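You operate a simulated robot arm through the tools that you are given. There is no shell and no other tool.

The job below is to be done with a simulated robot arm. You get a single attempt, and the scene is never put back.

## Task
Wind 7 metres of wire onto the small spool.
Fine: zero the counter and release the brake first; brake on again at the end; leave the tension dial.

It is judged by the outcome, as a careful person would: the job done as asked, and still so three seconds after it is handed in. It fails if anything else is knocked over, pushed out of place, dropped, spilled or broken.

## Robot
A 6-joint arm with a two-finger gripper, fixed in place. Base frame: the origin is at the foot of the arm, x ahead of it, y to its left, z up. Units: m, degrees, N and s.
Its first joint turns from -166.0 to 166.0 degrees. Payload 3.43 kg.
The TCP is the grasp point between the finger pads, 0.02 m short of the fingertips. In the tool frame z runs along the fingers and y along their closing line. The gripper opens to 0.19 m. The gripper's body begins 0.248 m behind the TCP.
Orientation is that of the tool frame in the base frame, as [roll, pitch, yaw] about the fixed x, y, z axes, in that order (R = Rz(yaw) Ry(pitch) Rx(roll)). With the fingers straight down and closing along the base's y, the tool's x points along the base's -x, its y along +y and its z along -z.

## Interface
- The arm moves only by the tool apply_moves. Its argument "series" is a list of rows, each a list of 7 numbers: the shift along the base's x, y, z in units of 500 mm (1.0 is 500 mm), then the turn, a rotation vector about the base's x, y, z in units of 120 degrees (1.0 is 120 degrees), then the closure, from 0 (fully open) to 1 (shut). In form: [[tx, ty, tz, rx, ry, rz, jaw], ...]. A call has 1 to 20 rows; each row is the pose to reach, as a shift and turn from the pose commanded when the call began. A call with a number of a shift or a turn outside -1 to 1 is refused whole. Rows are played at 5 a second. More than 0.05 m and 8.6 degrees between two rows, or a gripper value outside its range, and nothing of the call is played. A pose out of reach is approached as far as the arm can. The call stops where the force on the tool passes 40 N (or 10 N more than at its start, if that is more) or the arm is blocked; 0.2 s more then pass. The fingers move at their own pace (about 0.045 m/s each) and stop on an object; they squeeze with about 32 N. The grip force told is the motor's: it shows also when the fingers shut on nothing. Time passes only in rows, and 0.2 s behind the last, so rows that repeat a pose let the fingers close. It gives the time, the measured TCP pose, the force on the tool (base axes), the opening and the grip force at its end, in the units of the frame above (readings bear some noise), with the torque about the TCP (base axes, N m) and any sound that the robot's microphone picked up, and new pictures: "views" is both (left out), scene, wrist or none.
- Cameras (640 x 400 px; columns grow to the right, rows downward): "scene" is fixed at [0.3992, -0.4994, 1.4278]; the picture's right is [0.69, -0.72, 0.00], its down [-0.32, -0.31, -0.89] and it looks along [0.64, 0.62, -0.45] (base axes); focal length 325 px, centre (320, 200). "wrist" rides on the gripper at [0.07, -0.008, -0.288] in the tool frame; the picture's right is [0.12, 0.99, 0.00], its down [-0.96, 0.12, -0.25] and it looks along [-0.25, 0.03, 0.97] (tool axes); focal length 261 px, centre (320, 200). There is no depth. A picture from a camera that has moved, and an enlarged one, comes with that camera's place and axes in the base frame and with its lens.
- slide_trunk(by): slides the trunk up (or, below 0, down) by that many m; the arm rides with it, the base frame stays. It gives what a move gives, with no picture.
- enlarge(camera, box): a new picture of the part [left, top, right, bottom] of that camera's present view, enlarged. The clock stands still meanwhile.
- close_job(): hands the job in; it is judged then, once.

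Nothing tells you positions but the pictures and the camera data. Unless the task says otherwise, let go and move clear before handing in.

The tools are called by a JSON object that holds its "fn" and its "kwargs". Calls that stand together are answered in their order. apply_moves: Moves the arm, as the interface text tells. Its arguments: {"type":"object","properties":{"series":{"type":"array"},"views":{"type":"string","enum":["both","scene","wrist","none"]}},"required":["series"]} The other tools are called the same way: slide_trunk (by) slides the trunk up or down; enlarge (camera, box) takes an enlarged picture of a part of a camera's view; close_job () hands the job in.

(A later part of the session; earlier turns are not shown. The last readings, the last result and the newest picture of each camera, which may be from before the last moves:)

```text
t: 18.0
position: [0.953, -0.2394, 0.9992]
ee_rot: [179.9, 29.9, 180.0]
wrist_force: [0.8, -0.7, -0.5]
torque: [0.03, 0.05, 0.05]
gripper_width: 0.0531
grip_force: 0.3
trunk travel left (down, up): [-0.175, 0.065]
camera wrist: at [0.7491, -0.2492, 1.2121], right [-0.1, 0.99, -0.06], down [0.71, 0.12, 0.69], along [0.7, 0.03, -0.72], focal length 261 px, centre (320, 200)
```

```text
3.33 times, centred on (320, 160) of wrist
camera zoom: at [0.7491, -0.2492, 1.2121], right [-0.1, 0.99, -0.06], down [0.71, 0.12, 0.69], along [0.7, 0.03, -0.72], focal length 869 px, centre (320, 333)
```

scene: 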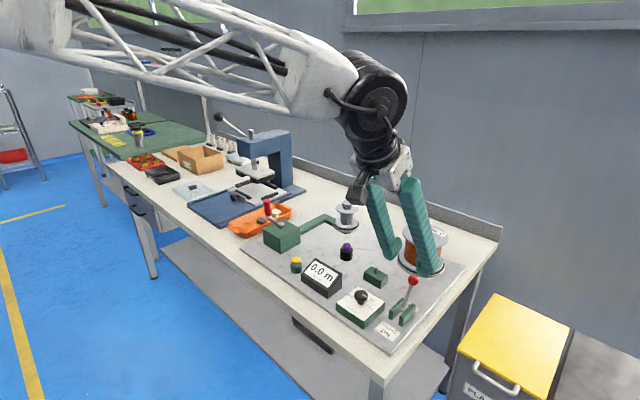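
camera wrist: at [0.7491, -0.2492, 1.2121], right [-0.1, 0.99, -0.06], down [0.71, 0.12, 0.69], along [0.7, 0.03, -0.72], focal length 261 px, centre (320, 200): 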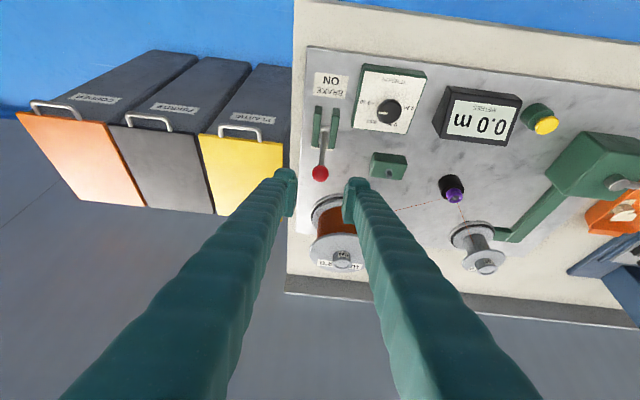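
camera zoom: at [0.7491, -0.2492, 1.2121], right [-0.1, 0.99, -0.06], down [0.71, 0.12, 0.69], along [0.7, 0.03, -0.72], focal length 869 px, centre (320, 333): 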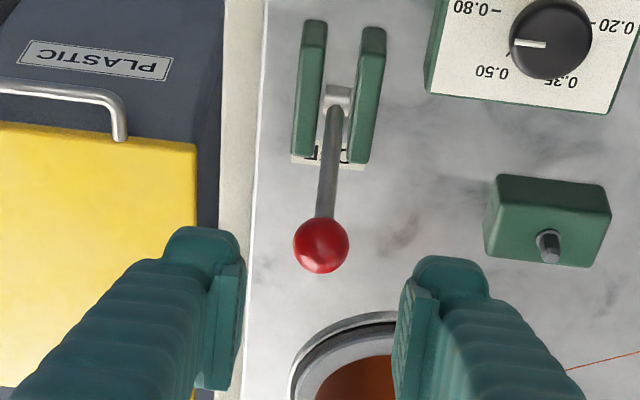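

The lever rests at the OFF side (knob now near (0.990, -0.239, 0.910), symmetric with its ON position). Next I'll go over to the crank and set up a pre-grasp behind and above the red handle.

{"fn": "apply_moves", "kwargs": {"series": [[-0.02, 0.03, 0.06, 0, 0, 0, 0.684], [-0.04, 0.11, 0.07, 0, 0, 0, 0.684], [-0.06, 0.2, 0.07, 0, 0, 0, 0.684], [-0.08, 0.29, 0.07, 0, 0, 0, 0.684], [-0.094, 0.38, 0.07, 0, 0, 0, 0.684], [-0.094, 0.47, 0.07, 0, 0, 0, 0.684], [-0.094, 0.56, 0.07, 0, 0, 0, 0.684], [-0.094, 0.65, 0.07, 0, 0, 0, 0.684], [-0.094, 0.74, 0.07, 0, 0, 0, 0.684], [-0.094, 0.83, 0.07, 0, 0, 0, 0.684], [-0.094, 0.92, 0.07, 0, 0, 0, 0.684], [-0.094, 0.98, 0.07, 0, 0, 0, 0.684]], "views": "both"}}

{"fn": "enlarge", "kwargs": {"camera": "scene", "box": [220, 170, 360, 280]}}

{"fn": "enlarge", "kwargs": {"camera": "wrist", "box": [240, 100, 400, 220]}}

```text
t: 20.6
position: [0.9069, 0.2493, 1.0336]
ee_rot: [-179.9, 30.0, 179.9]
wrist_force: [-0.3, -0.8, -0.1]
torque: [0.1, 0.05, 0.02]
gripper_width: 0.0601
grip_force: 0.0
trunk travel left (down, up): [-0.175, 0.065]
camera wrist: at [0.7019, 0.2403, 1.2475], right [-0.1, 0.99, -0.06], down [0.71, 0.12, 0.7], along [0.7, 0.03, -0.72], focal length 261 px, centre (320, 200)
```

scene: 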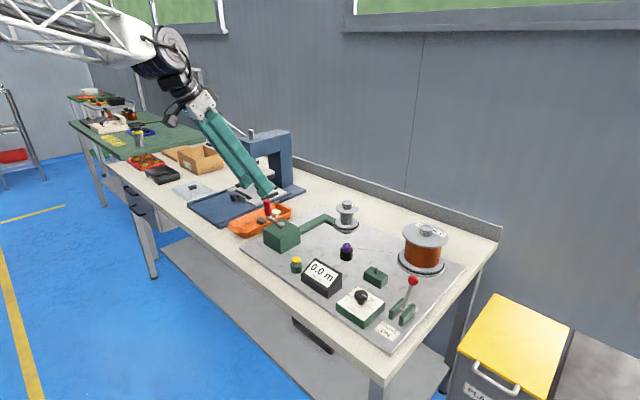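
wrist: 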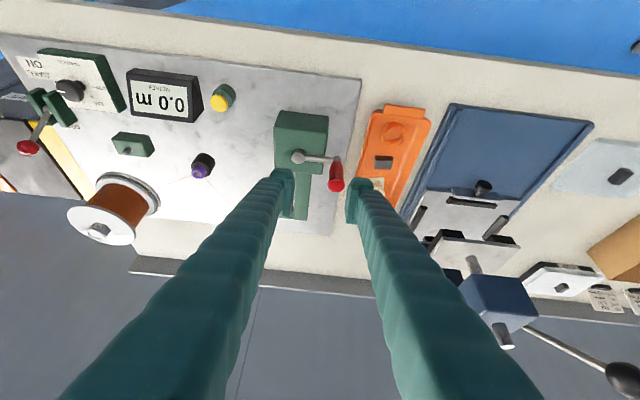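

```text
3.64 times, centred on (290, 225) of scene
camera zoom: at [0.3992, -0.4994, 1.4278], right [0.69, -0.72, 0.0], down [-0.32, -0.31, -0.89], along [0.64, 0.62, -0.45], focal length 1182 px, centre (429, 109)
```

zoom: 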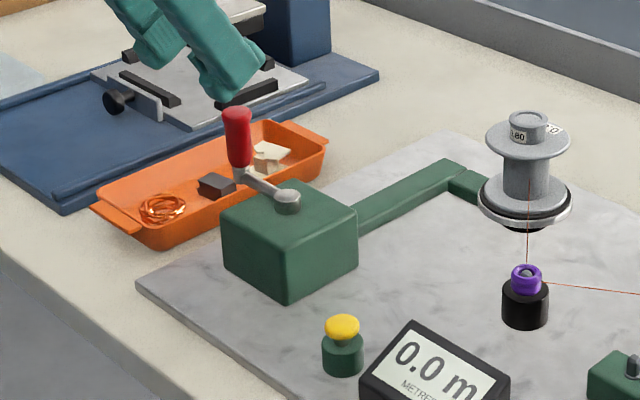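

```text
3.33 times, centred on (320, 160) of wrist
camera zoom: at [0.7019, 0.2403, 1.2475], right [-0.1, 0.99, -0.06], down [0.71, 0.12, 0.7], along [0.7, 0.03, -0.72], focal length 869 px, centre (320, 333)
```

zoom: 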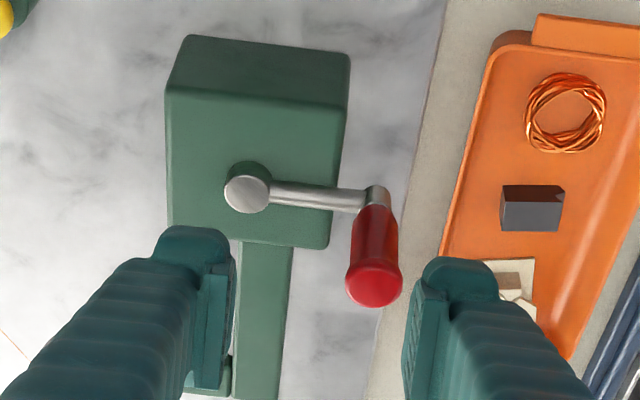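

The crank is clear: pivot about (0.957, 0.2105), handle about (0.953, 0.274), so radius about 64 mm, handle from z 0.90 to 0.955. I'll advance to straddle the handle.

{"fn": "apply_moves", "kwargs": {"series": [[0, 0.049, 0, 0, 0, 0, 0.684], [0.018, 0.049, -0.038, 0, 0, 0, 0.684], [0.036, 0.049, -0.076, 0, 0, 0, 0.684], [0.055, 0.049, -0.115, 0, 0, 0, 0.684], [0.074, 0.049, -0.154, 0, 0, 0, 0.684], [0.092, 0.049, -0.192, 0, 0, 0, 0.684]], "views": "both"}}

{"fn": "enlarge", "kwargs": {"camera": "scene", "box": [220, 170, 360, 280]}}

{"fn": "enlarge", "kwargs": {"camera": "wrist", "box": [240, 100, 400, 220]}}

```text
t: 22.0
position: [0.9508, 0.2754, 0.9408]
ee_rot: [180.0, 30.1, -180.0]
wrist_force: [-0.2, -0.7, 0.0]
torque: [0.02, -0.04, 0.03]
gripper_width: 0.0599
grip_force: 0.0
trunk travel left (down, up): [-0.175, 0.065]
camera wrist: at [0.747, 0.2655, 1.1537], right [-0.1, 0.99, -0.06], down [0.71, 0.12, 0.7], along [0.7, 0.03, -0.72], focal length 261 px, centre (320, 200)
```

scene: 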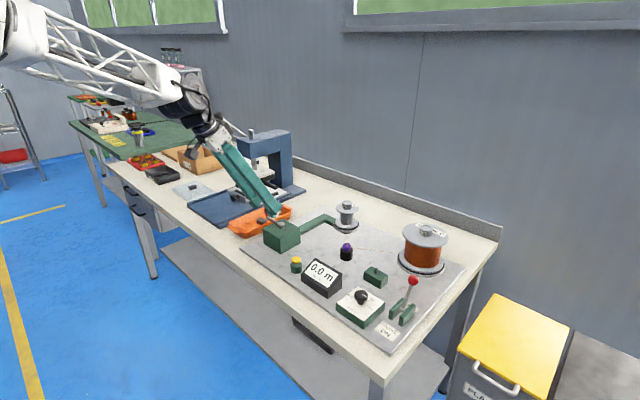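
wrist: 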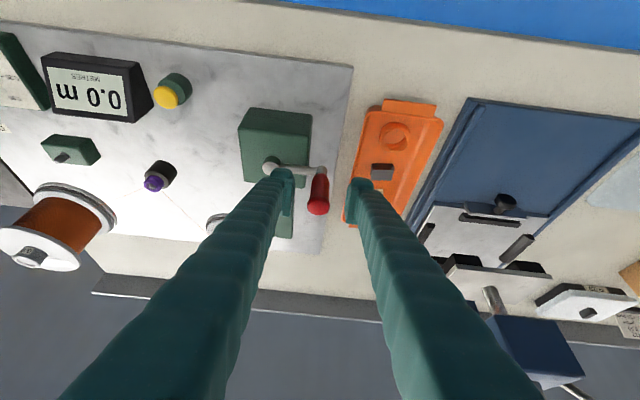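

```text
3.64 times, centred on (290, 225) of scene
camera zoom: at [0.3992, -0.4994, 1.4278], right [0.69, -0.72, 0.0], down [-0.32, -0.31, -0.89], along [0.64, 0.62, -0.45], focal length 1182 px, centre (429, 109)
```

zoom: 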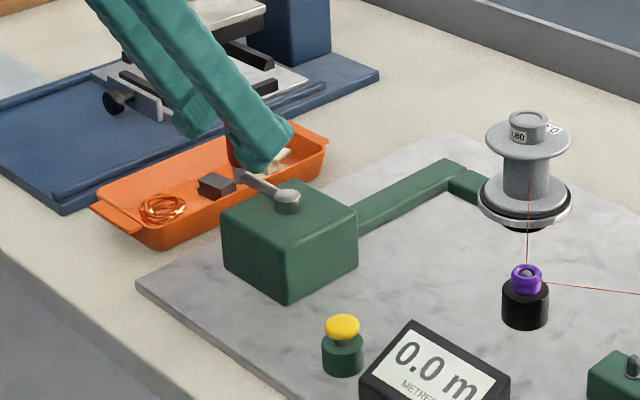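

```text
3.33 times, centred on (320, 160) of wrist
camera zoom: at [0.747, 0.2655, 1.1537], right [-0.1, 0.99, -0.06], down [0.71, 0.12, 0.7], along [0.7, 0.03, -0.72], focal length 869 px, centre (320, 333)
```

zoom: 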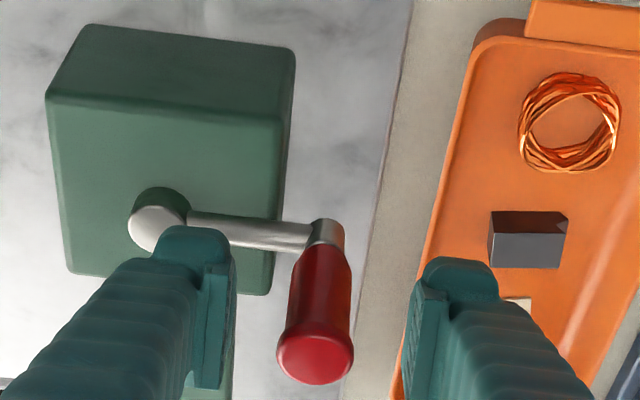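

The handle is within about 1 mm of the centre line between the pads. I'll nudge 3 mm and close on it.

{"fn": "apply_moves", "kwargs": {"series": [[0.005, 0.001, -0.006, 0, 0, 0, 0.684], [0.005, 0.001, -0.006, 0, 0, 0, 1], [0.005, 0.001, -0.006, 0, 0, 0, 1], [0.005, 0.001, -0.006, 0, 0, 0, 1], [0.005, 0.001, -0.006, 0, 0, 0, 1]], "views": "none"}}

```text
t: 23.2
position: [0.9546, 0.274, 0.9374]
ee_rot: [-179.9, 30.1, -179.9]
wrist_force: [-0.1, -4.9, -0.8]
torque: [0.02, -0.08, -0.04]
gripper_width: 0.0233
grip_force: 45.0
trunk travel left (down, up): [-0.175, 0.065]
```

I have the handle firmly (23 mm). I'll test a small clockwise turn (seen from above, towards +x) and check the counter and forces.

{"fn": "apply_moves", "kwargs": {"series": [[0.0112, -0.0004, 0, 0, 0, 0, 1], [0.0223, -0.0016, 0, 0, 0, 0, 1], [0.0335, -0.0033, 0, 0, 0, 0, 1], [0.044, -0.0065, 0, 0, 0, 0, 1], [0.0545, -0.0105, 0, 0, 0, 0, 1], [0.065, -0.015, 0, 0, 0, 0, 1]], "views": "both"}}

{"fn": "enlarge", "kwargs": {"camera": "scene", "box": [230, 190, 390, 300]}}

{"fn": "enlarge", "kwargs": {"camera": "wrist", "box": [240, 100, 400, 220]}}

```text
t: 24.6
position: [0.9868, 0.2647, 0.9383]
ee_rot: [179.9, 30.0, -180.0]
wrist_force: [-10.1, -14.9, -0.9]
torque: [-0.08, 0.56, -0.08]
gripper_width: 0.0235
grip_force: 45.1
trunk travel left (down, up): [-0.175, 0.065]
camera wrist: at [0.7827, 0.2568, 1.1503], right [-0.1, 0.99, -0.06], down [0.71, 0.12, 0.7], along [0.7, 0.03, -0.72], focal length 261 px, centre (320, 200)
```

scene: 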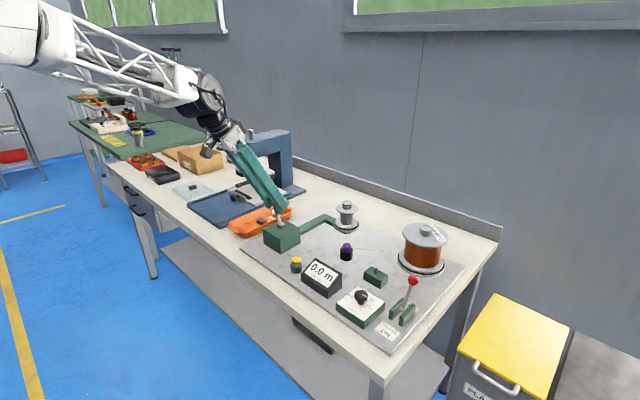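
wrist: 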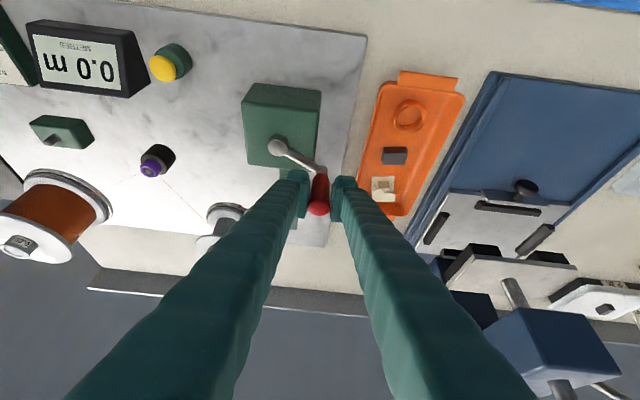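

```text
3.64 times, centred on (310, 245) of scene
camera zoom: at [0.3992, -0.4994, 1.4278], right [0.69, -0.72, 0.0], down [-0.32, -0.31, -0.89], along [0.64, 0.62, -0.45], focal length 1182 px, centre (356, 36)
```

zoom: 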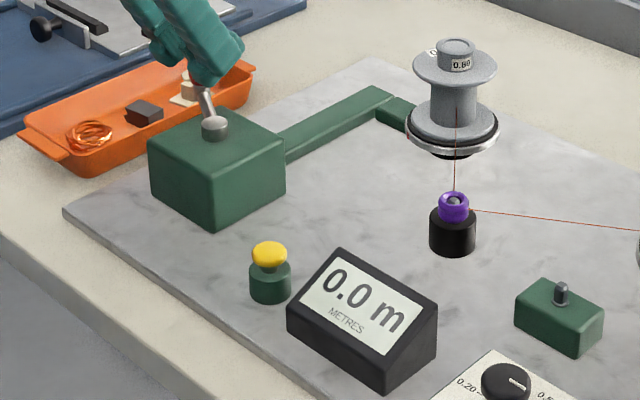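

```text
3.33 times, centred on (320, 160) of wrist
camera zoom: at [0.7827, 0.2568, 1.1503], right [-0.1, 0.99, -0.06], down [0.71, 0.12, 0.7], along [0.7, 0.03, -0.72], focal length 869 px, centre (320, 333)
```

zoom: 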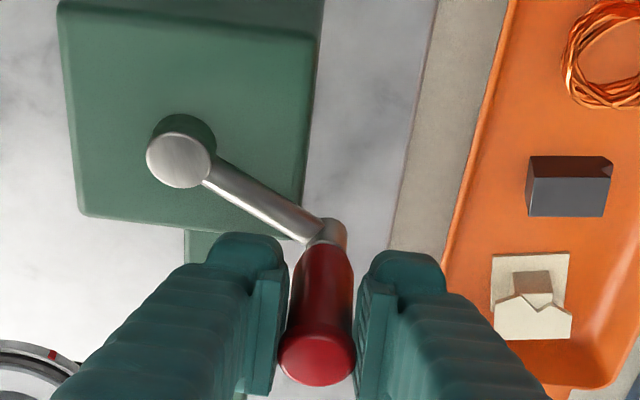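

The crank moves freely and the small spool turned, though the counter still shows 0.0 m after 30°. Before going on I'll check whether the big reel turned too, to judge the direction.

{"fn": "enlarge", "kwargs": {"camera": "scene", "box": [320, 180, 480, 290]}}

{"fn": "enlarge", "kwargs": {"camera": "scene", "box": [320, 195, 380, 265]}}

```text
3.64 times, centred on (400, 235) of scene
camera zoom: at [0.3992, -0.4994, 1.4278], right [0.69, -0.72, 0.0], down [-0.32, -0.31, -0.89], along [0.64, 0.62, -0.45], focal length 1182 px, centre (29, 73)
```

zoom: 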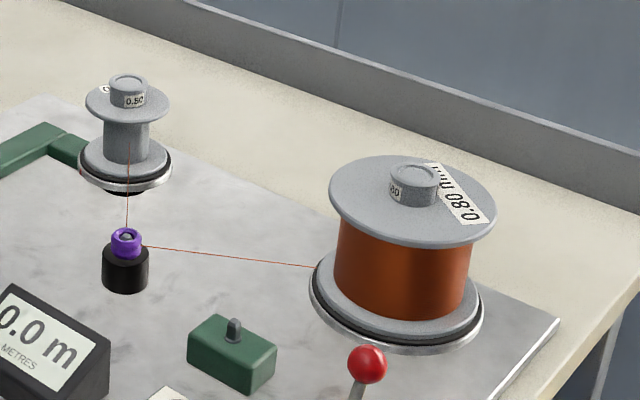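

```text
5.71 times, centred on (350, 230) of scene
camera zoom: at [0.3992, -0.4994, 1.4278], right [0.69, -0.72, 0.0], down [-0.32, -0.31, -0.89], along [0.64, 0.62, -0.45], focal length 1857 px, centre (149, 29)
```

zoom: 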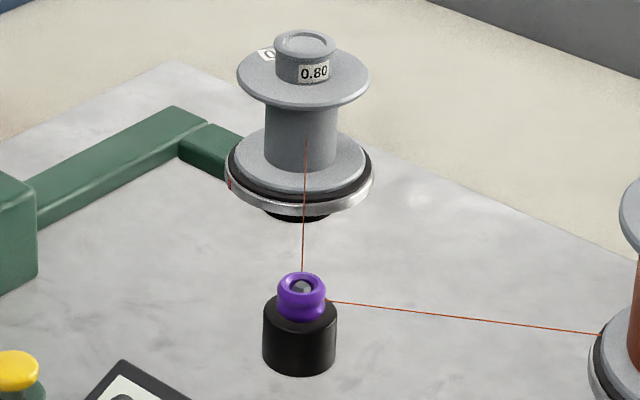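

The reel turned along with the spool, so wire is moving. I'll continue another ~55° clockwise with a corrected circle (centre about (0.9555, 0.2095), radius 63.5 mm) and read the counter.

{"fn": "apply_moves", "kwargs": {"series": [[0.0094, -0.012, 0, 0, 0, 0, 1], [0.0264, -0.0262, 0, 0, 0, 0, 1], [0.0406, -0.0432, 0, 0, 0, 0, 1], [0.0518, -0.0624, 0, 0, 0, 0, 1], [0.0592, -0.0832, 0, 0, 0, 0, 1], [0.0632, -0.105, 0, 0, 0, 0, 1]], "views": "both"}}

{"fn": "enlarge", "kwargs": {"camera": "scene", "box": [230, 190, 390, 300]}}

{"fn": "enlarge", "kwargs": {"camera": "wrist", "box": [240, 100, 400, 220]}}

```text
t: 26.0
position: [1.0194, 0.2132, 0.9365]
ee_rot: [-179.9, 30.0, 179.9]
wrist_force: [10.0, 2.1, -10.5]
torque: [0.05, -0.44, 0.02]
gripper_width: 0.023
grip_force: 45.1
trunk travel left (down, up): [-0.175, 0.065]
camera wrist: at [0.8154, 0.2039, 1.1503], right [-0.1, 0.99, -0.06], down [0.71, 0.11, 0.7], along [0.7, 0.03, -0.72], focal length 261 px, centre (320, 200)
```

scene: 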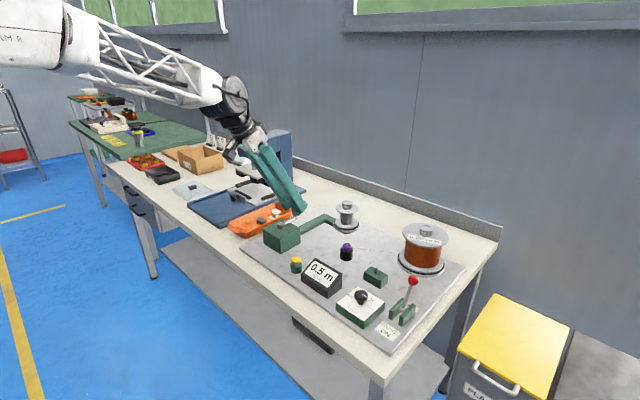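
wrist: 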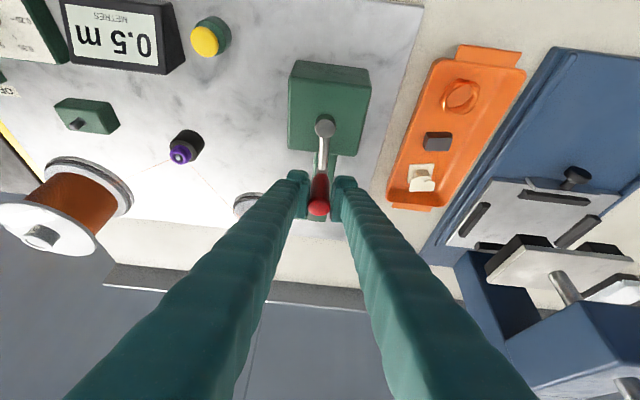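

```text
3.64 times, centred on (310, 245) of scene
camera zoom: at [0.3992, -0.4994, 1.4278], right [0.69, -0.72, 0.0], down [-0.32, -0.31, -0.89], along [0.64, 0.62, -0.45], focal length 1182 px, centre (356, 36)
```

zoom: 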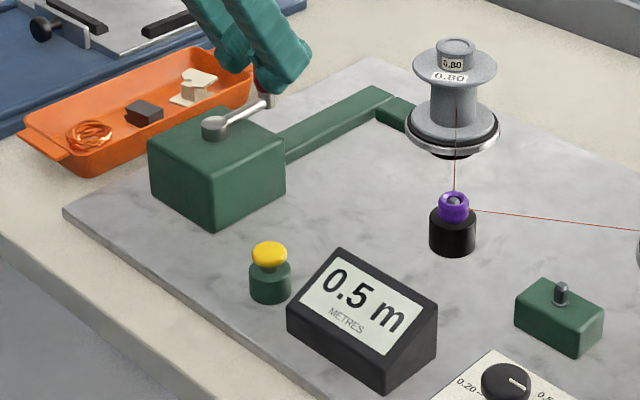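

```text
3.33 times, centred on (320, 160) of wrist
camera zoom: at [0.8154, 0.2039, 1.1503], right [-0.1, 0.99, -0.06], down [0.71, 0.11, 0.7], along [0.7, 0.03, -0.72], focal length 869 px, centre (320, 333)
```

zoom: 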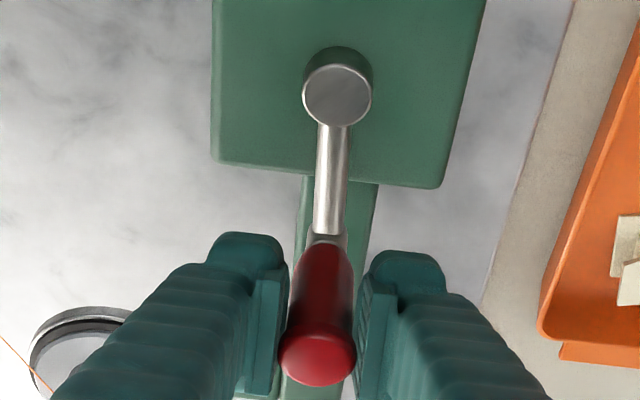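

The counter went to 0.5 m, so clockwise winds on, at roughly 2 m per turn. I'll continue in partial turns and read the counter as I go to calibrate it.

{"fn": "apply_moves", "kwargs": {"series": [[-0.001, -0.0364, 0, 0, 0, 0, 1], [-0.0116, -0.0682, 0, 0, 0, 0, 1], [-0.03, -0.096, 0, 0, 0, 0, 1]], "views": "scene"}}

```text
t: 26.8
position: [1.0031, 0.167, 0.9368]
ee_rot: [-179.8, 30.0, 180.0]
wrist_force: [-2.8, 2.4, -1.2]
torque: [0.05, 1.22, 0.01]
gripper_width: 0.0236
grip_force: 45.4
trunk travel left (down, up): [-0.175, 0.065]
```

scene: 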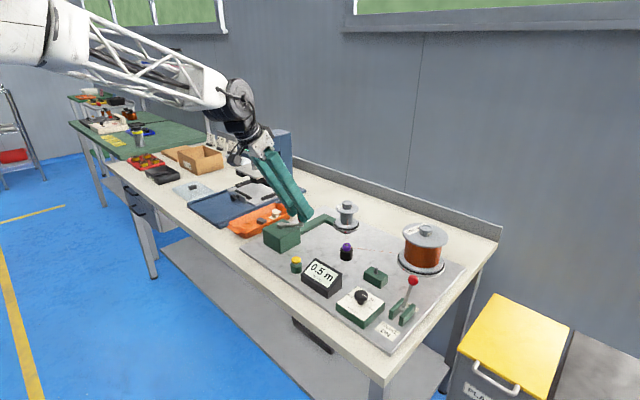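

The counter is still 0.5 m at about 133° and the forces are small. I'll continue to about 178°.

{"fn": "apply_moves", "kwargs": {"series": [[-0.025, -0.0222, 0, 0, 0, 0, 1], [-0.055, -0.037, 0, 0, 0, 0, 1], [-0.0876, -0.0436, 0, 0, 0, 0, 1]], "views": "scene"}}

{"fn": "enlarge", "kwargs": {"camera": "scene", "box": [230, 190, 390, 300]}}

```text
t: 27.6
position: [0.9612, 0.1457, 0.9362]
ee_rot: [-180.0, 30.0, -179.9]
wrist_force: [1.2, -0.1, -0.4]
torque: [0.02, 1.32, 0.0]
gripper_width: 0.0234
grip_force: 44.6
trunk travel left (down, up): [-0.175, 0.065]
```

scene: 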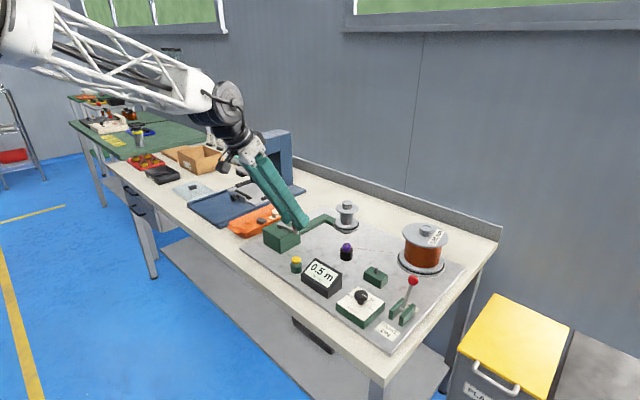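

```text
3.64 times, centred on (310, 245) of scene
camera zoom: at [0.3992, -0.4994, 1.4278], right [0.69, -0.72, 0.0], down [-0.32, -0.31, -0.89], along [0.64, 0.62, -0.45], focal length 1182 px, centre (356, 36)
```

zoom: 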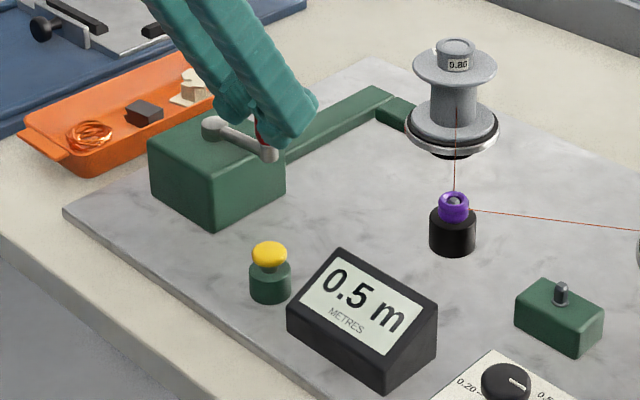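

Still 0.5 m at about 178°, with near-zero side forces, so the circle is well fitted and the display seems to step by 0.5 m. I'll keep going in 45° pieces to locate the steps.

{"fn": "apply_moves", "kwargs": {"series": [[-0.0334, 0.002, 0, 0, 0, 0, 1], [-0.0652, 0.0126, 0, 0, 0, 0, 1], [-0.093, 0.031, 0, 0, 0, 0, 1]], "views": "scene"}}

```text
t: 28.4
position: [0.911, 0.1627, 0.9376]
ee_rot: [-179.8, 30.0, -179.9]
wrist_force: [-5.8, -4.9, -4.9]
torque: [-0.1, 1.23, -0.01]
gripper_width: 0.0231
grip_force: 44.6
trunk travel left (down, up): [-0.175, 0.065]
```

scene: 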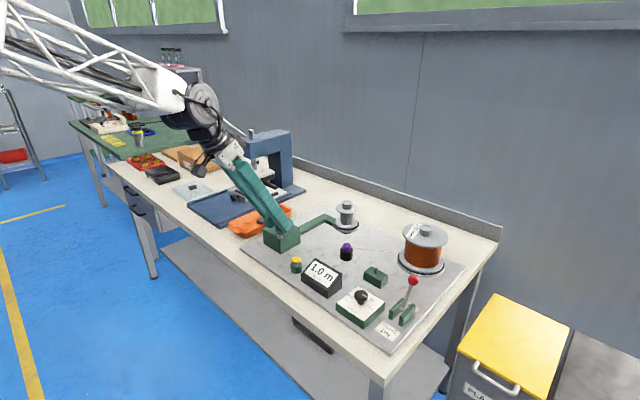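

1.0 m at about 223°. Continuing round the robot side of the circle.

{"fn": "apply_moves", "kwargs": {"series": [[-0.0232, 0.0242, 0, 0, 0, 0, 1], [-0.038, 0.0546, 0, 0, 0, 0, 1], [-0.0446, 0.0876, 0, 0, 0, 0, 1]], "views": "scene"}}

```text
t: 29.2
position: [0.8902, 0.2075, 0.9374]
ee_rot: [-180.0, 30.1, -179.9]
wrist_force: [-4.5, 0.3, -12.5]
torque: [-0.06, 0.12, 0.02]
gripper_width: 0.0232
grip_force: 45.6
trunk travel left (down, up): [-0.175, 0.065]
```

scene: 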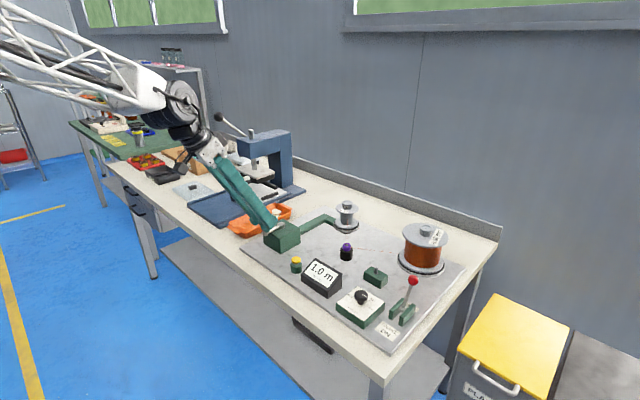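

Still 1.0 m at about 268°. Continuing.

{"fn": "apply_moves", "kwargs": {"series": [[0.001, 0.0342, 0, 0, 0, 0, 1], [0.0116, 0.066, 0, 0, 0, 0, 1], [0.0302, 0.094, 0, 0, 0, 0, 1]], "views": "scene"}}

```text
t: 30.0
position: [0.9076, 0.2535, 0.9373]
ee_rot: [180.0, 30.0, -179.8]
wrist_force: [-2.4, 1.2, -15.9]
torque: [0.0, -1.19, 0.05]
gripper_width: 0.0231
grip_force: 44.6
trunk travel left (down, up): [-0.175, 0.065]
```

scene: 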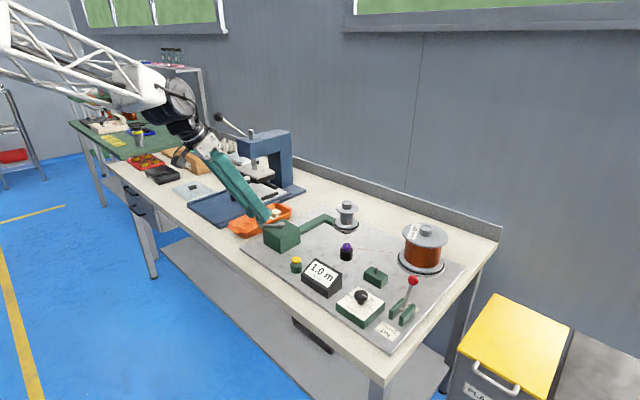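

Still 1.0 m at about 313°. Next piece completes the first turn.

{"fn": "apply_moves", "kwargs": {"series": [[0.025, 0.0222, 0, 0, 0, 0, 1], [0.0552, 0.0372, 0, 0, 0, 0, 1], [0.088, 0.0438, 0, 0, 0, 0, 1]], "views": "both"}}

{"fn": "enlarge", "kwargs": {"camera": "wrist", "box": [240, 100, 400, 220]}}

{"fn": "enlarge", "kwargs": {"camera": "scene", "box": [290, 190, 390, 300]}}

```text
t: 30.8
position: [0.9518, 0.2743, 0.9375]
ee_rot: [-179.9, 30.0, -180.0]
wrist_force: [-2.0, 18.7, -24.6]
torque: [-0.05, -1.01, 0.09]
gripper_width: 0.0233
grip_force: 45.3
trunk travel left (down, up): [-0.175, 0.065]
camera wrist: at [0.7478, 0.2648, 1.1504], right [-0.1, 0.99, -0.06], down [0.71, 0.12, 0.7], along [0.7, 0.03, -0.72], focal length 261 px, centre (320, 200)
```

scene: 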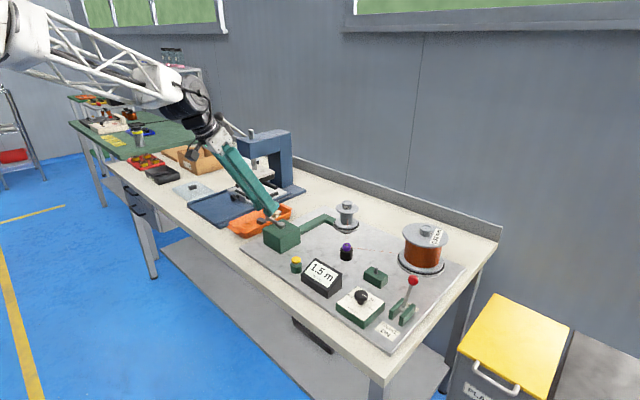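
wrist: 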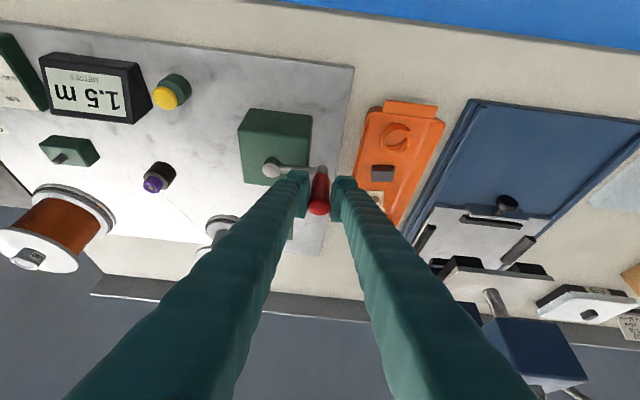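

```text
3.33 times, centred on (320, 160) of wrist
camera zoom: at [0.7478, 0.2648, 1.1504], right [-0.1, 0.99, -0.06], down [0.71, 0.12, 0.7], along [0.7, 0.03, -0.72], focal length 869 px, centre (320, 333)
```

zoom: 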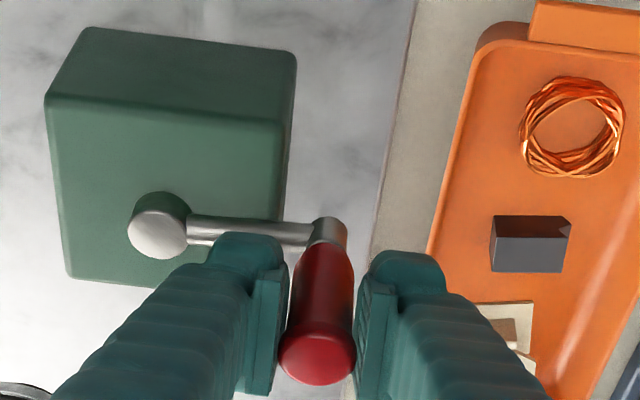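

```text
3.64 times, centred on (340, 245) of scene
camera zoom: at [0.3992, -0.4994, 1.4278], right [0.69, -0.72, 0.0], down [-0.32, -0.31, -0.89], along [0.64, 0.62, -0.45], focal length 1182 px, centre (247, 36)
```

zoom: 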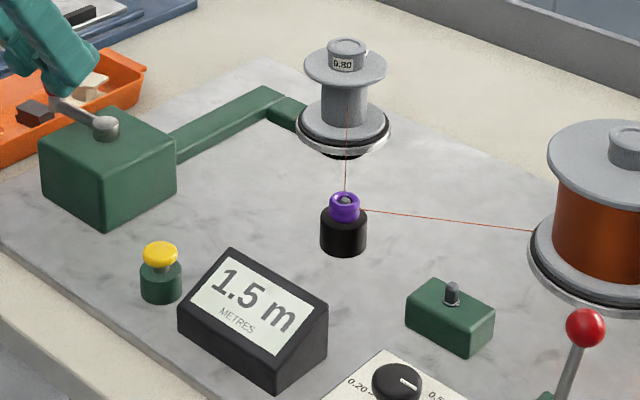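

One full turn gives 1.5 m on the counter (steps of 0.5 m, about 1.3 to 1.4 m per turn). I'll continue the second turn in half-turn calls with a slightly refined circle (centre (0.9552, 0.2099), radius 64.5 mm).

{"fn": "apply_moves", "kwargs": {"series": [[0.041, -0.0018, 0, 0, 0, 0, 1], [0.0782, -0.0176, 0, 0, 0, 0, 1], [0.1086, -0.0441, 0, 0, 0, 0, 1], [0.1294, -0.0787, 0, 0, 0, 0, 1], [0.1385, -0.118, 0, 0, 0, 0, 1], [0.135, -0.1582, 0, 0, 0, 0, 1], [0.1192, -0.1954, 0, 0, 0, 0, 1], [0.0927, -0.2258, 0, 0, 0, 0, 1], [0.0581, -0.2466, 0, 0, 0, 0, 1], [0.0188, -0.2557, 0, 0, 0, 0, 1]], "views": "scene"}}

```text
t: 33.0
position: [0.9616, 0.1456, 0.9375]
ee_rot: [-179.8, 29.9, -180.0]
wrist_force: [1.7, -6.9, -13.9]
torque: [0.0, 1.39, -0.02]
gripper_width: 0.0234
grip_force: 45.2
trunk travel left (down, up): [-0.175, 0.065]
```

scene: 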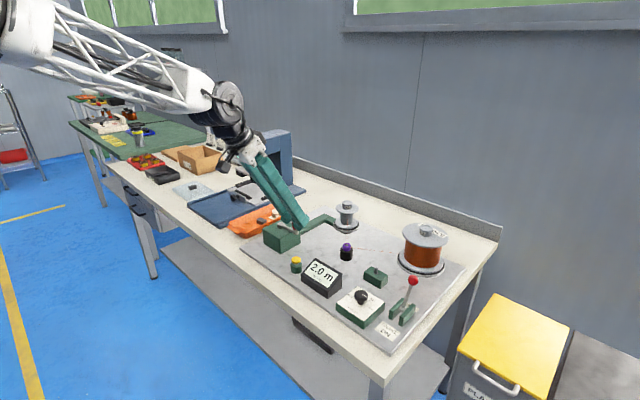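

2.0 m at about 1.5 turns, forces low. Continuing the other half of turn two.

{"fn": "apply_moves", "kwargs": {"series": [[-0.0402, 0.0035, 0, 0, 0, 0, 1], [-0.0774, 0.0193, 0, 0, 0, 0, 1], [-0.1078, 0.0458, 0, 0, 0, 0, 1], [-0.1286, 0.0804, 0, 0, 0, 0, 1], [-0.1377, 0.1197, 0, 0, 0, 0, 1], [-0.1342, 0.1599, 0, 0, 0, 0, 1], [-0.1184, 0.1971, 0, 0, 0, 0, 1], [-0.0919, 0.2275, 0, 0, 0, 0, 1], [-0.0573, 0.2483, 0, 0, 0, 0, 1], [-0.018, 0.2574, 0, 0, 0, 0, 1]], "views": "scene"}}

{"fn": "enlarge", "kwargs": {"camera": "scene", "box": [290, 190, 390, 300]}}

```text
t: 35.2
position: [0.9515, 0.275, 0.937]
ee_rot: [180.0, 30.1, 180.0]
wrist_force: [-1.7, 11.2, -15.5]
torque: [0.04, -1.18, 0.03]
gripper_width: 0.0234
grip_force: 45.0
trunk travel left (down, up): [-0.175, 0.065]
```

scene: 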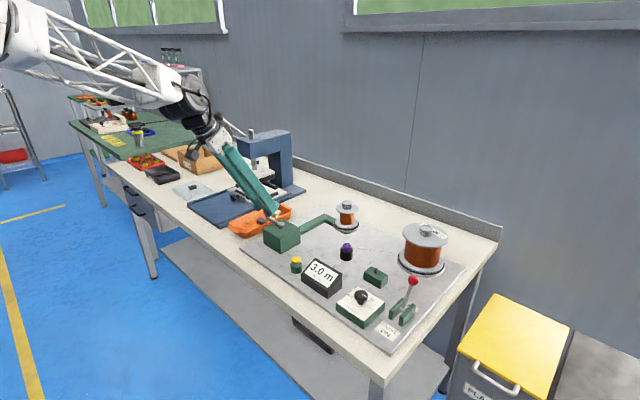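

```text
3.64 times, centred on (340, 245) of scene
camera zoom: at [0.3992, -0.4994, 1.4278], right [0.69, -0.72, 0.0], down [-0.32, -0.31, -0.89], along [0.64, 0.62, -0.45], focal length 1182 px, centre (247, 36)
```

zoom: 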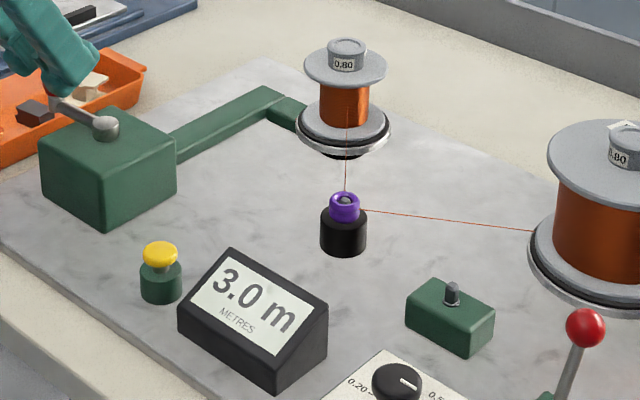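

3.0 m after two turns, and copper is visible on the small spool. The data fits 1.4 m per turn with the display rounded to 0.5 m (so 7 m would be five turns). I'll do a full third turn and check.

{"fn": "apply_moves", "kwargs": {"series": [[0.0402, -0.0035, 0, 0, 0, 0, 1], [0.0774, -0.0193, 0, 0, 0, 0, 1], [0.1078, -0.0458, 0, 0, 0, 0, 1], [0.1286, -0.0804, 0, 0, 0, 0, 1], [0.1377, -0.1197, 0, 0, 0, 0, 1], [0.1342, -0.1599, 0, 0, 0, 0, 1], [0.1184, -0.1971, 0, 0, 0, 0, 1], [0.0919, -0.2275, 0, 0, 0, 0, 1], [0.0573, -0.2483, 0, 0, 0, 0, 1], [0.018, -0.2574, 0, 0, 0, 0, 1], [-0.0222, -0.2538, 0, 0, 0, 0, 1], [-0.0594, -0.2381, 0, 0, 0, 0, 1], [-0.0898, -0.2116, 0, 0, 0, 0, 1], [-0.1106, -0.177, 0, 0, 0, 0, 1], [-0.1197, -0.1377, 0, 0, 0, 0, 1], [-0.1162, -0.0975, 0, 0, 0, 0, 1], [-0.1004, -0.0603, 0, 0, 0, 0, 1], [-0.0739, -0.0299, 0, 0, 0, 0, 1], [-0.0393, -0.0091, 0, 0, 0, 0, 1], [0, 0, 0, 0, 0, 0, 1]], "views": "both"}}

{"fn": "enlarge", "kwargs": {"camera": "scene", "box": [290, 190, 390, 300]}}

{"fn": "enlarge", "kwargs": {"camera": "wrist", "box": [240, 100, 400, 220]}}

```text
t: 39.4
position: [0.9528, 0.2745, 0.9375]
ee_rot: [180.0, 30.1, -180.0]
wrist_force: [-1.0, 5.5, 4.5]
torque: [0.04, -1.29, 0.02]
gripper_width: 0.0232
grip_force: 45.4
trunk travel left (down, up): [-0.175, 0.065]
camera wrist: at [0.7467, 0.2646, 1.1499], right [-0.1, 0.99, -0.06], down [0.71, 0.12, 0.7], along [0.7, 0.03, -0.71], focal length 261 px, centre (320, 200)
```

scene: 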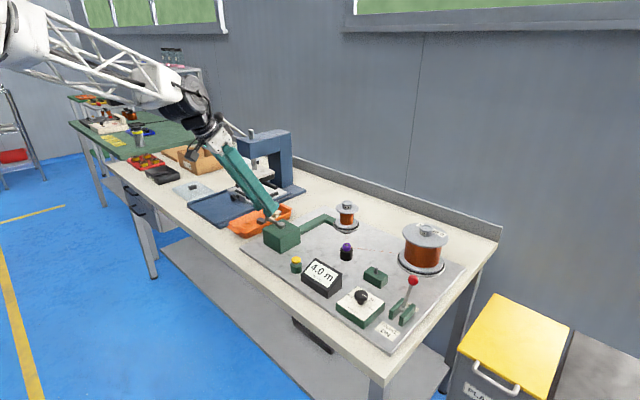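
wrist: 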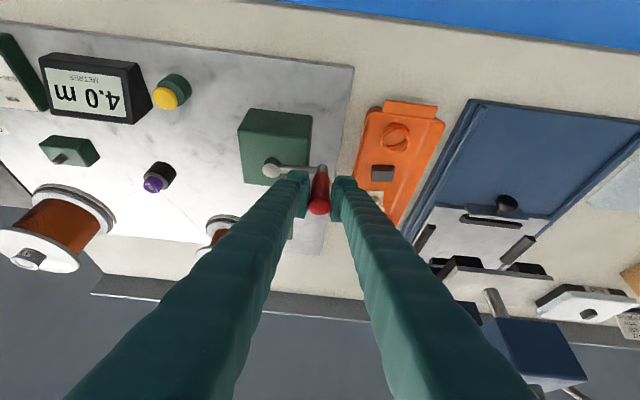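

```text
3.64 times, centred on (340, 245) of scene
camera zoom: at [0.3992, -0.4994, 1.4278], right [0.69, -0.72, 0.0], down [-0.32, -0.31, -0.89], along [0.64, 0.62, -0.45], focal length 1182 px, centre (247, 36)
```

zoom: 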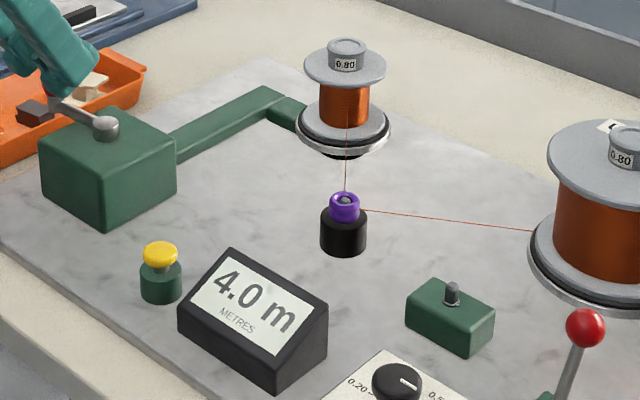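

```text
3.33 times, centred on (320, 160) of wrist
camera zoom: at [0.7467, 0.2646, 1.1499], right [-0.1, 0.99, -0.06], down [0.71, 0.12, 0.7], along [0.7, 0.03, -0.71], focal length 869 px, centre (320, 333)
```

zoom: 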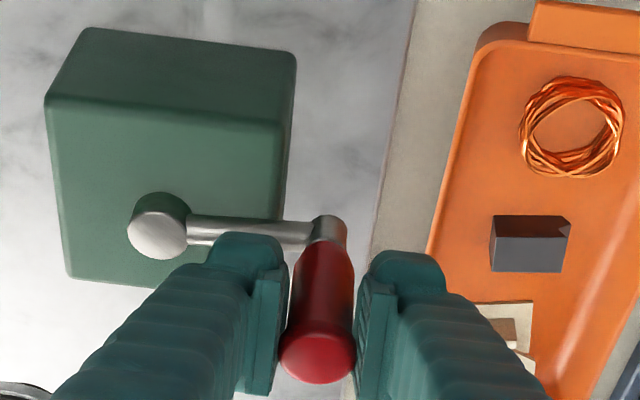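

4.0 m after three turns, consistent with 1.4 m per turn. Doing the fourth turn the same way.

{"fn": "apply_moves", "kwargs": {"series": [[0.0402, -0.0035, 0, 0, 0, 0, 1], [0.0774, -0.0193, 0, 0, 0, 0, 1], [0.1078, -0.0458, 0, 0, 0, 0, 1], [0.1286, -0.0804, 0, 0, 0, 0, 1], [0.1377, -0.1197, 0, 0, 0, 0, 1], [0.1342, -0.1599, 0, 0, 0, 0, 1], [0.1184, -0.1971, 0, 0, 0, 0, 1], [0.0919, -0.2275, 0, 0, 0, 0, 1], [0.0573, -0.2483, 0, 0, 0, 0, 1], [0.018, -0.2574, 0, 0, 0, 0, 1], [-0.0222, -0.2538, 0, 0, 0, 0, 1], [-0.0594, -0.2381, 0, 0, 0, 0, 1], [-0.0898, -0.2116, 0, 0, 0, 0, 1], [-0.1106, -0.177, 0, 0, 0, 0, 1], [-0.1197, -0.1377, 0, 0, 0, 0, 1], [-0.1162, -0.0975, 0, 0, 0, 0, 1], [-0.1004, -0.0603, 0, 0, 0, 0, 1], [-0.0739, -0.0299, 0, 0, 0, 0, 1], [-0.0393, -0.0091, 0, 0, 0, 0, 1], [0, 0, 0, 0, 0, 0, 1]], "views": "scene"}}

{"fn": "enlarge", "kwargs": {"camera": "scene", "box": [290, 190, 390, 300]}}

```text
t: 43.6
position: [0.9524, 0.2747, 0.9369]
ee_rot: [-179.9, 30.0, 180.0]
wrist_force: [-1.1, -2.9, -12.9]
torque: [0.08, -1.26, -0.03]
gripper_width: 0.0231
grip_force: 45.3
trunk travel left (down, up): [-0.175, 0.065]
```

scene: 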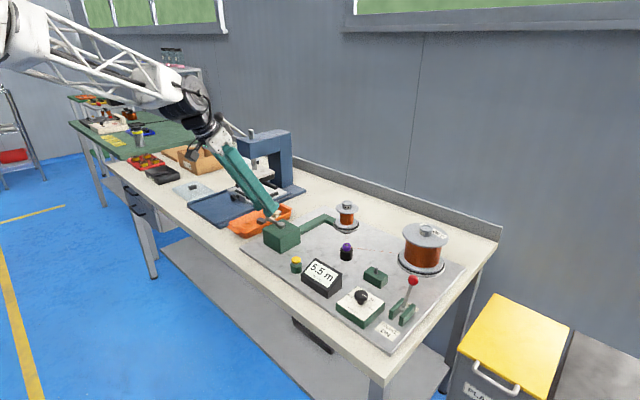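

```text
3.64 times, centred on (340, 245) of scene
camera zoom: at [0.3992, -0.4994, 1.4278], right [0.69, -0.72, 0.0], down [-0.32, -0.31, -0.89], along [0.64, 0.62, -0.45], focal length 1182 px, centre (247, 36)
```

zoom: 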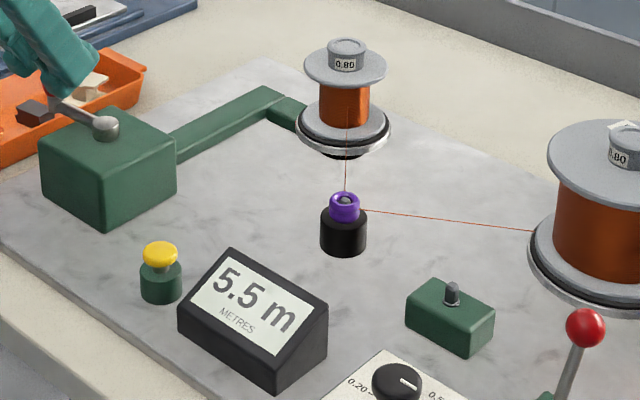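

5.5 m after four turns, as predicted. Now the last turn more carefully: 144° first, then small steps to see exactly where the counter steps.

{"fn": "apply_moves", "kwargs": {"series": [[0.0402, -0.0035, 0, 0, 0, 0, 1], [0.0774, -0.0193, 0, 0, 0, 0, 1], [0.1078, -0.0458, 0, 0, 0, 0, 1], [0.1286, -0.0804, 0, 0, 0, 0, 1], [0.1377, -0.1197, 0, 0, 0, 0, 1], [0.1342, -0.1599, 0, 0, 0, 0, 1], [0.1184, -0.1971, 0, 0, 0, 0, 1], [0.0919, -0.2275, 0, 0, 0, 0, 1]], "views": "scene"}}

```text
t: 45.4
position: [0.9975, 0.1603, 0.937]
ee_rot: [-179.9, 30.0, 179.9]
wrist_force: [9.3, -11.5, -15.5]
torque: [-0.03, 1.36, -0.09]
gripper_width: 0.0234
grip_force: 45.7
trunk travel left (down, up): [-0.175, 0.065]
```

scene: 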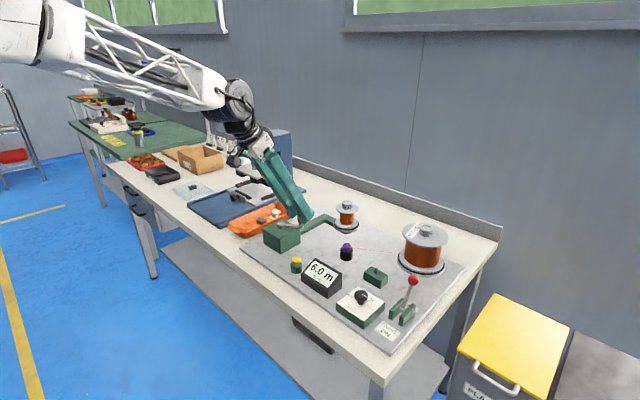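

6.0 m at about 1582°. Stepping 9° at a time to find the change to 6.5 m.

{"fn": "apply_moves", "kwargs": {"series": [[-0.0165, -0.0118, 0, 0, 0, 0, 1]], "views": "scene"}}

```text
t: 45.8
position: [0.9894, 0.1533, 0.9369]
ee_rot: [-180.0, 29.9, 179.9]
wrist_force: [11.7, -18.4, -18.9]
torque: [-0.06, 0.58, -0.08]
gripper_width: 0.0232
grip_force: 45.1
trunk travel left (down, up): [-0.175, 0.065]
```

scene: 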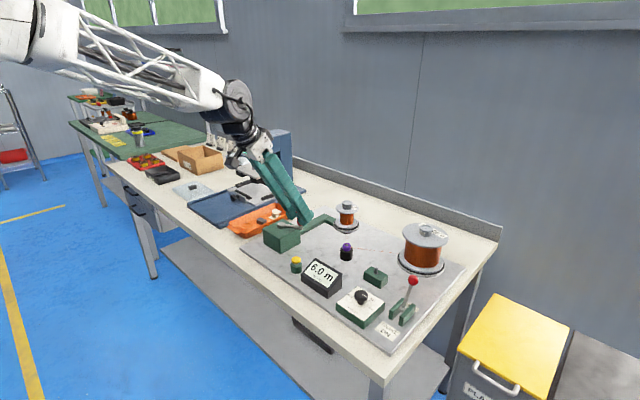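

Still 6.0 m at about 1591°; the side force shows my path slightly inside the circle, so I'll correct outward a bit and take the next 9°.

{"fn": "apply_moves", "kwargs": {"series": [[-0.0171, -0.0108, 0, 0, 0, 0, 1]], "views": "scene"}}

```text
t: 46.2
position: [0.9798, 0.1489, 0.9368]
ee_rot: [-180.0, 29.9, -180.0]
wrist_force: [7.2, -18.0, -12.8]
torque: [-0.01, 0.38, -0.08]
gripper_width: 0.0233
grip_force: 45.3
trunk travel left (down, up): [-0.175, 0.065]
```

scene: 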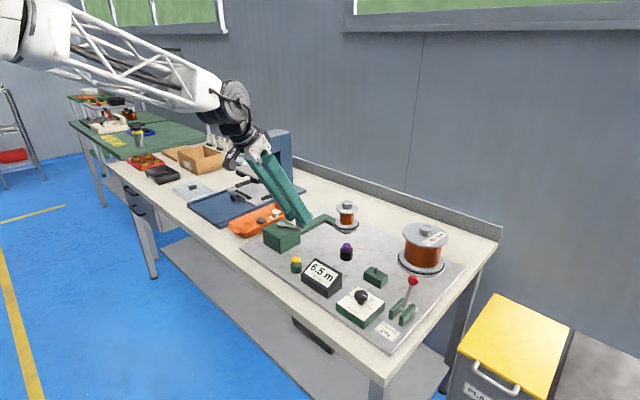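

The step to 6.5 m (i.e. 6.25 m true if rounding) lies at about 1595°, giving roughly 127.6° per 0.5 m. I'll move on to about θ = -174° and then step to find the change to 7.0.

{"fn": "apply_moves", "kwargs": {"series": [[-0.0397, -0.009, 0, 0, 0, 0, 1], [-0.0801, -0.0056, 0, 0, 0, 0, 1], [-0.1173, 0.0102, 0, 0, 0, 0, 1], [-0.1479, 0.0368, 0, 0, 0, 0, 1], [-0.1687, 0.0716, 0, 0, 0, 0, 1], [-0.1773, 0.1064, 0, 0, 0, 0, 1]], "views": "scene"}}

```text
t: 47.6
position: [0.8912, 0.2035, 0.9381]
ee_rot: [180.0, 30.1, 180.0]
wrist_force: [3.6, 1.0, -4.3]
torque: [0.06, 0.1, -0.05]
gripper_width: 0.0231
grip_force: 44.9
trunk travel left (down, up): [-0.175, 0.065]
```

scene: 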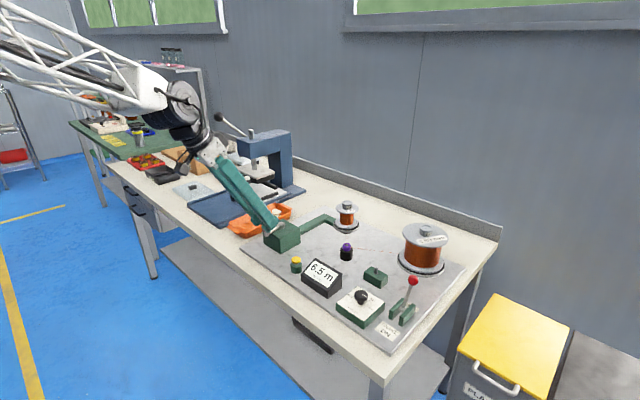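

Still 6.5 m at θ about -174°. Stepping about 8° at a time.

{"fn": "apply_moves", "kwargs": {"series": [[-0.0006, 0.018, 0, 0, 0, 0, 1]], "views": "scene"}}

```text
t: 48.0
position: [0.8898, 0.2102, 0.9372]
ee_rot: [180.0, 30.0, -179.9]
wrist_force: [4.1, -2.9, -2.1]
torque: [-0.06, 0.05, -0.05]
gripper_width: 0.0234
grip_force: 45.3
trunk travel left (down, up): [-0.175, 0.065]
```

scene: 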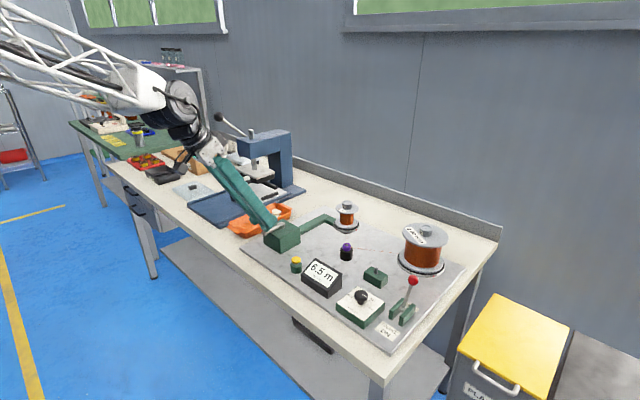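

Still 6.5 m at about 1712°. Another small step.

{"fn": "apply_moves", "kwargs": {"series": [[0.0012, 0.016, 0, 0, 0, 0, 1]], "views": "scene"}}

```text
t: 48.4
position: [0.8914, 0.218, 0.9376]
ee_rot: [180.0, 30.0, -180.0]
wrist_force: [3.1, -2.6, 0.2]
torque: [-0.01, 0.34, -0.01]
gripper_width: 0.0233
grip_force: 45.1
trunk travel left (down, up): [-0.175, 0.065]
```

scene: 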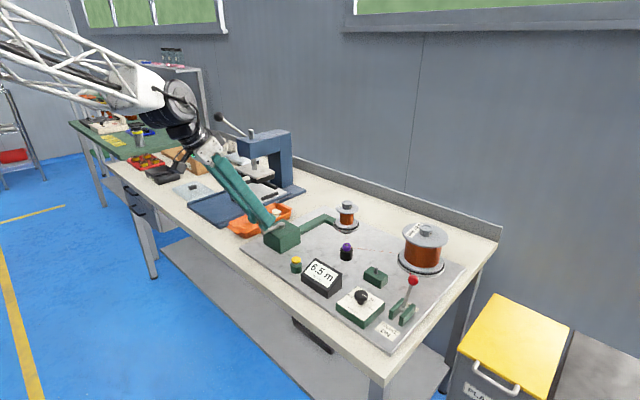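

Still 6.5 m at about 1719°. Another small step.

{"fn": "apply_moves", "kwargs": {"series": [[0.0036, 0.0152, 0, 0, 0, 0, 1]], "views": "scene"}}

```text
t: 48.8
position: [0.8933, 0.2284, 0.9382]
ee_rot: [180.0, 30.0, -179.9]
wrist_force: [5.1, -3.0, -1.7]
torque: [-0.01, 0.48, 0.01]
gripper_width: 0.0233
grip_force: 45.7
trunk travel left (down, up): [-0.175, 0.065]
```

scene: 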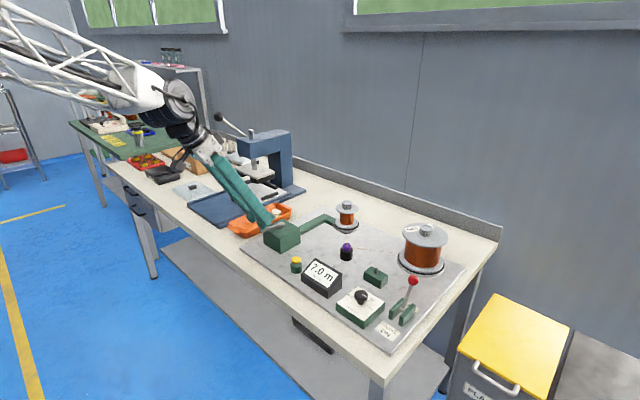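

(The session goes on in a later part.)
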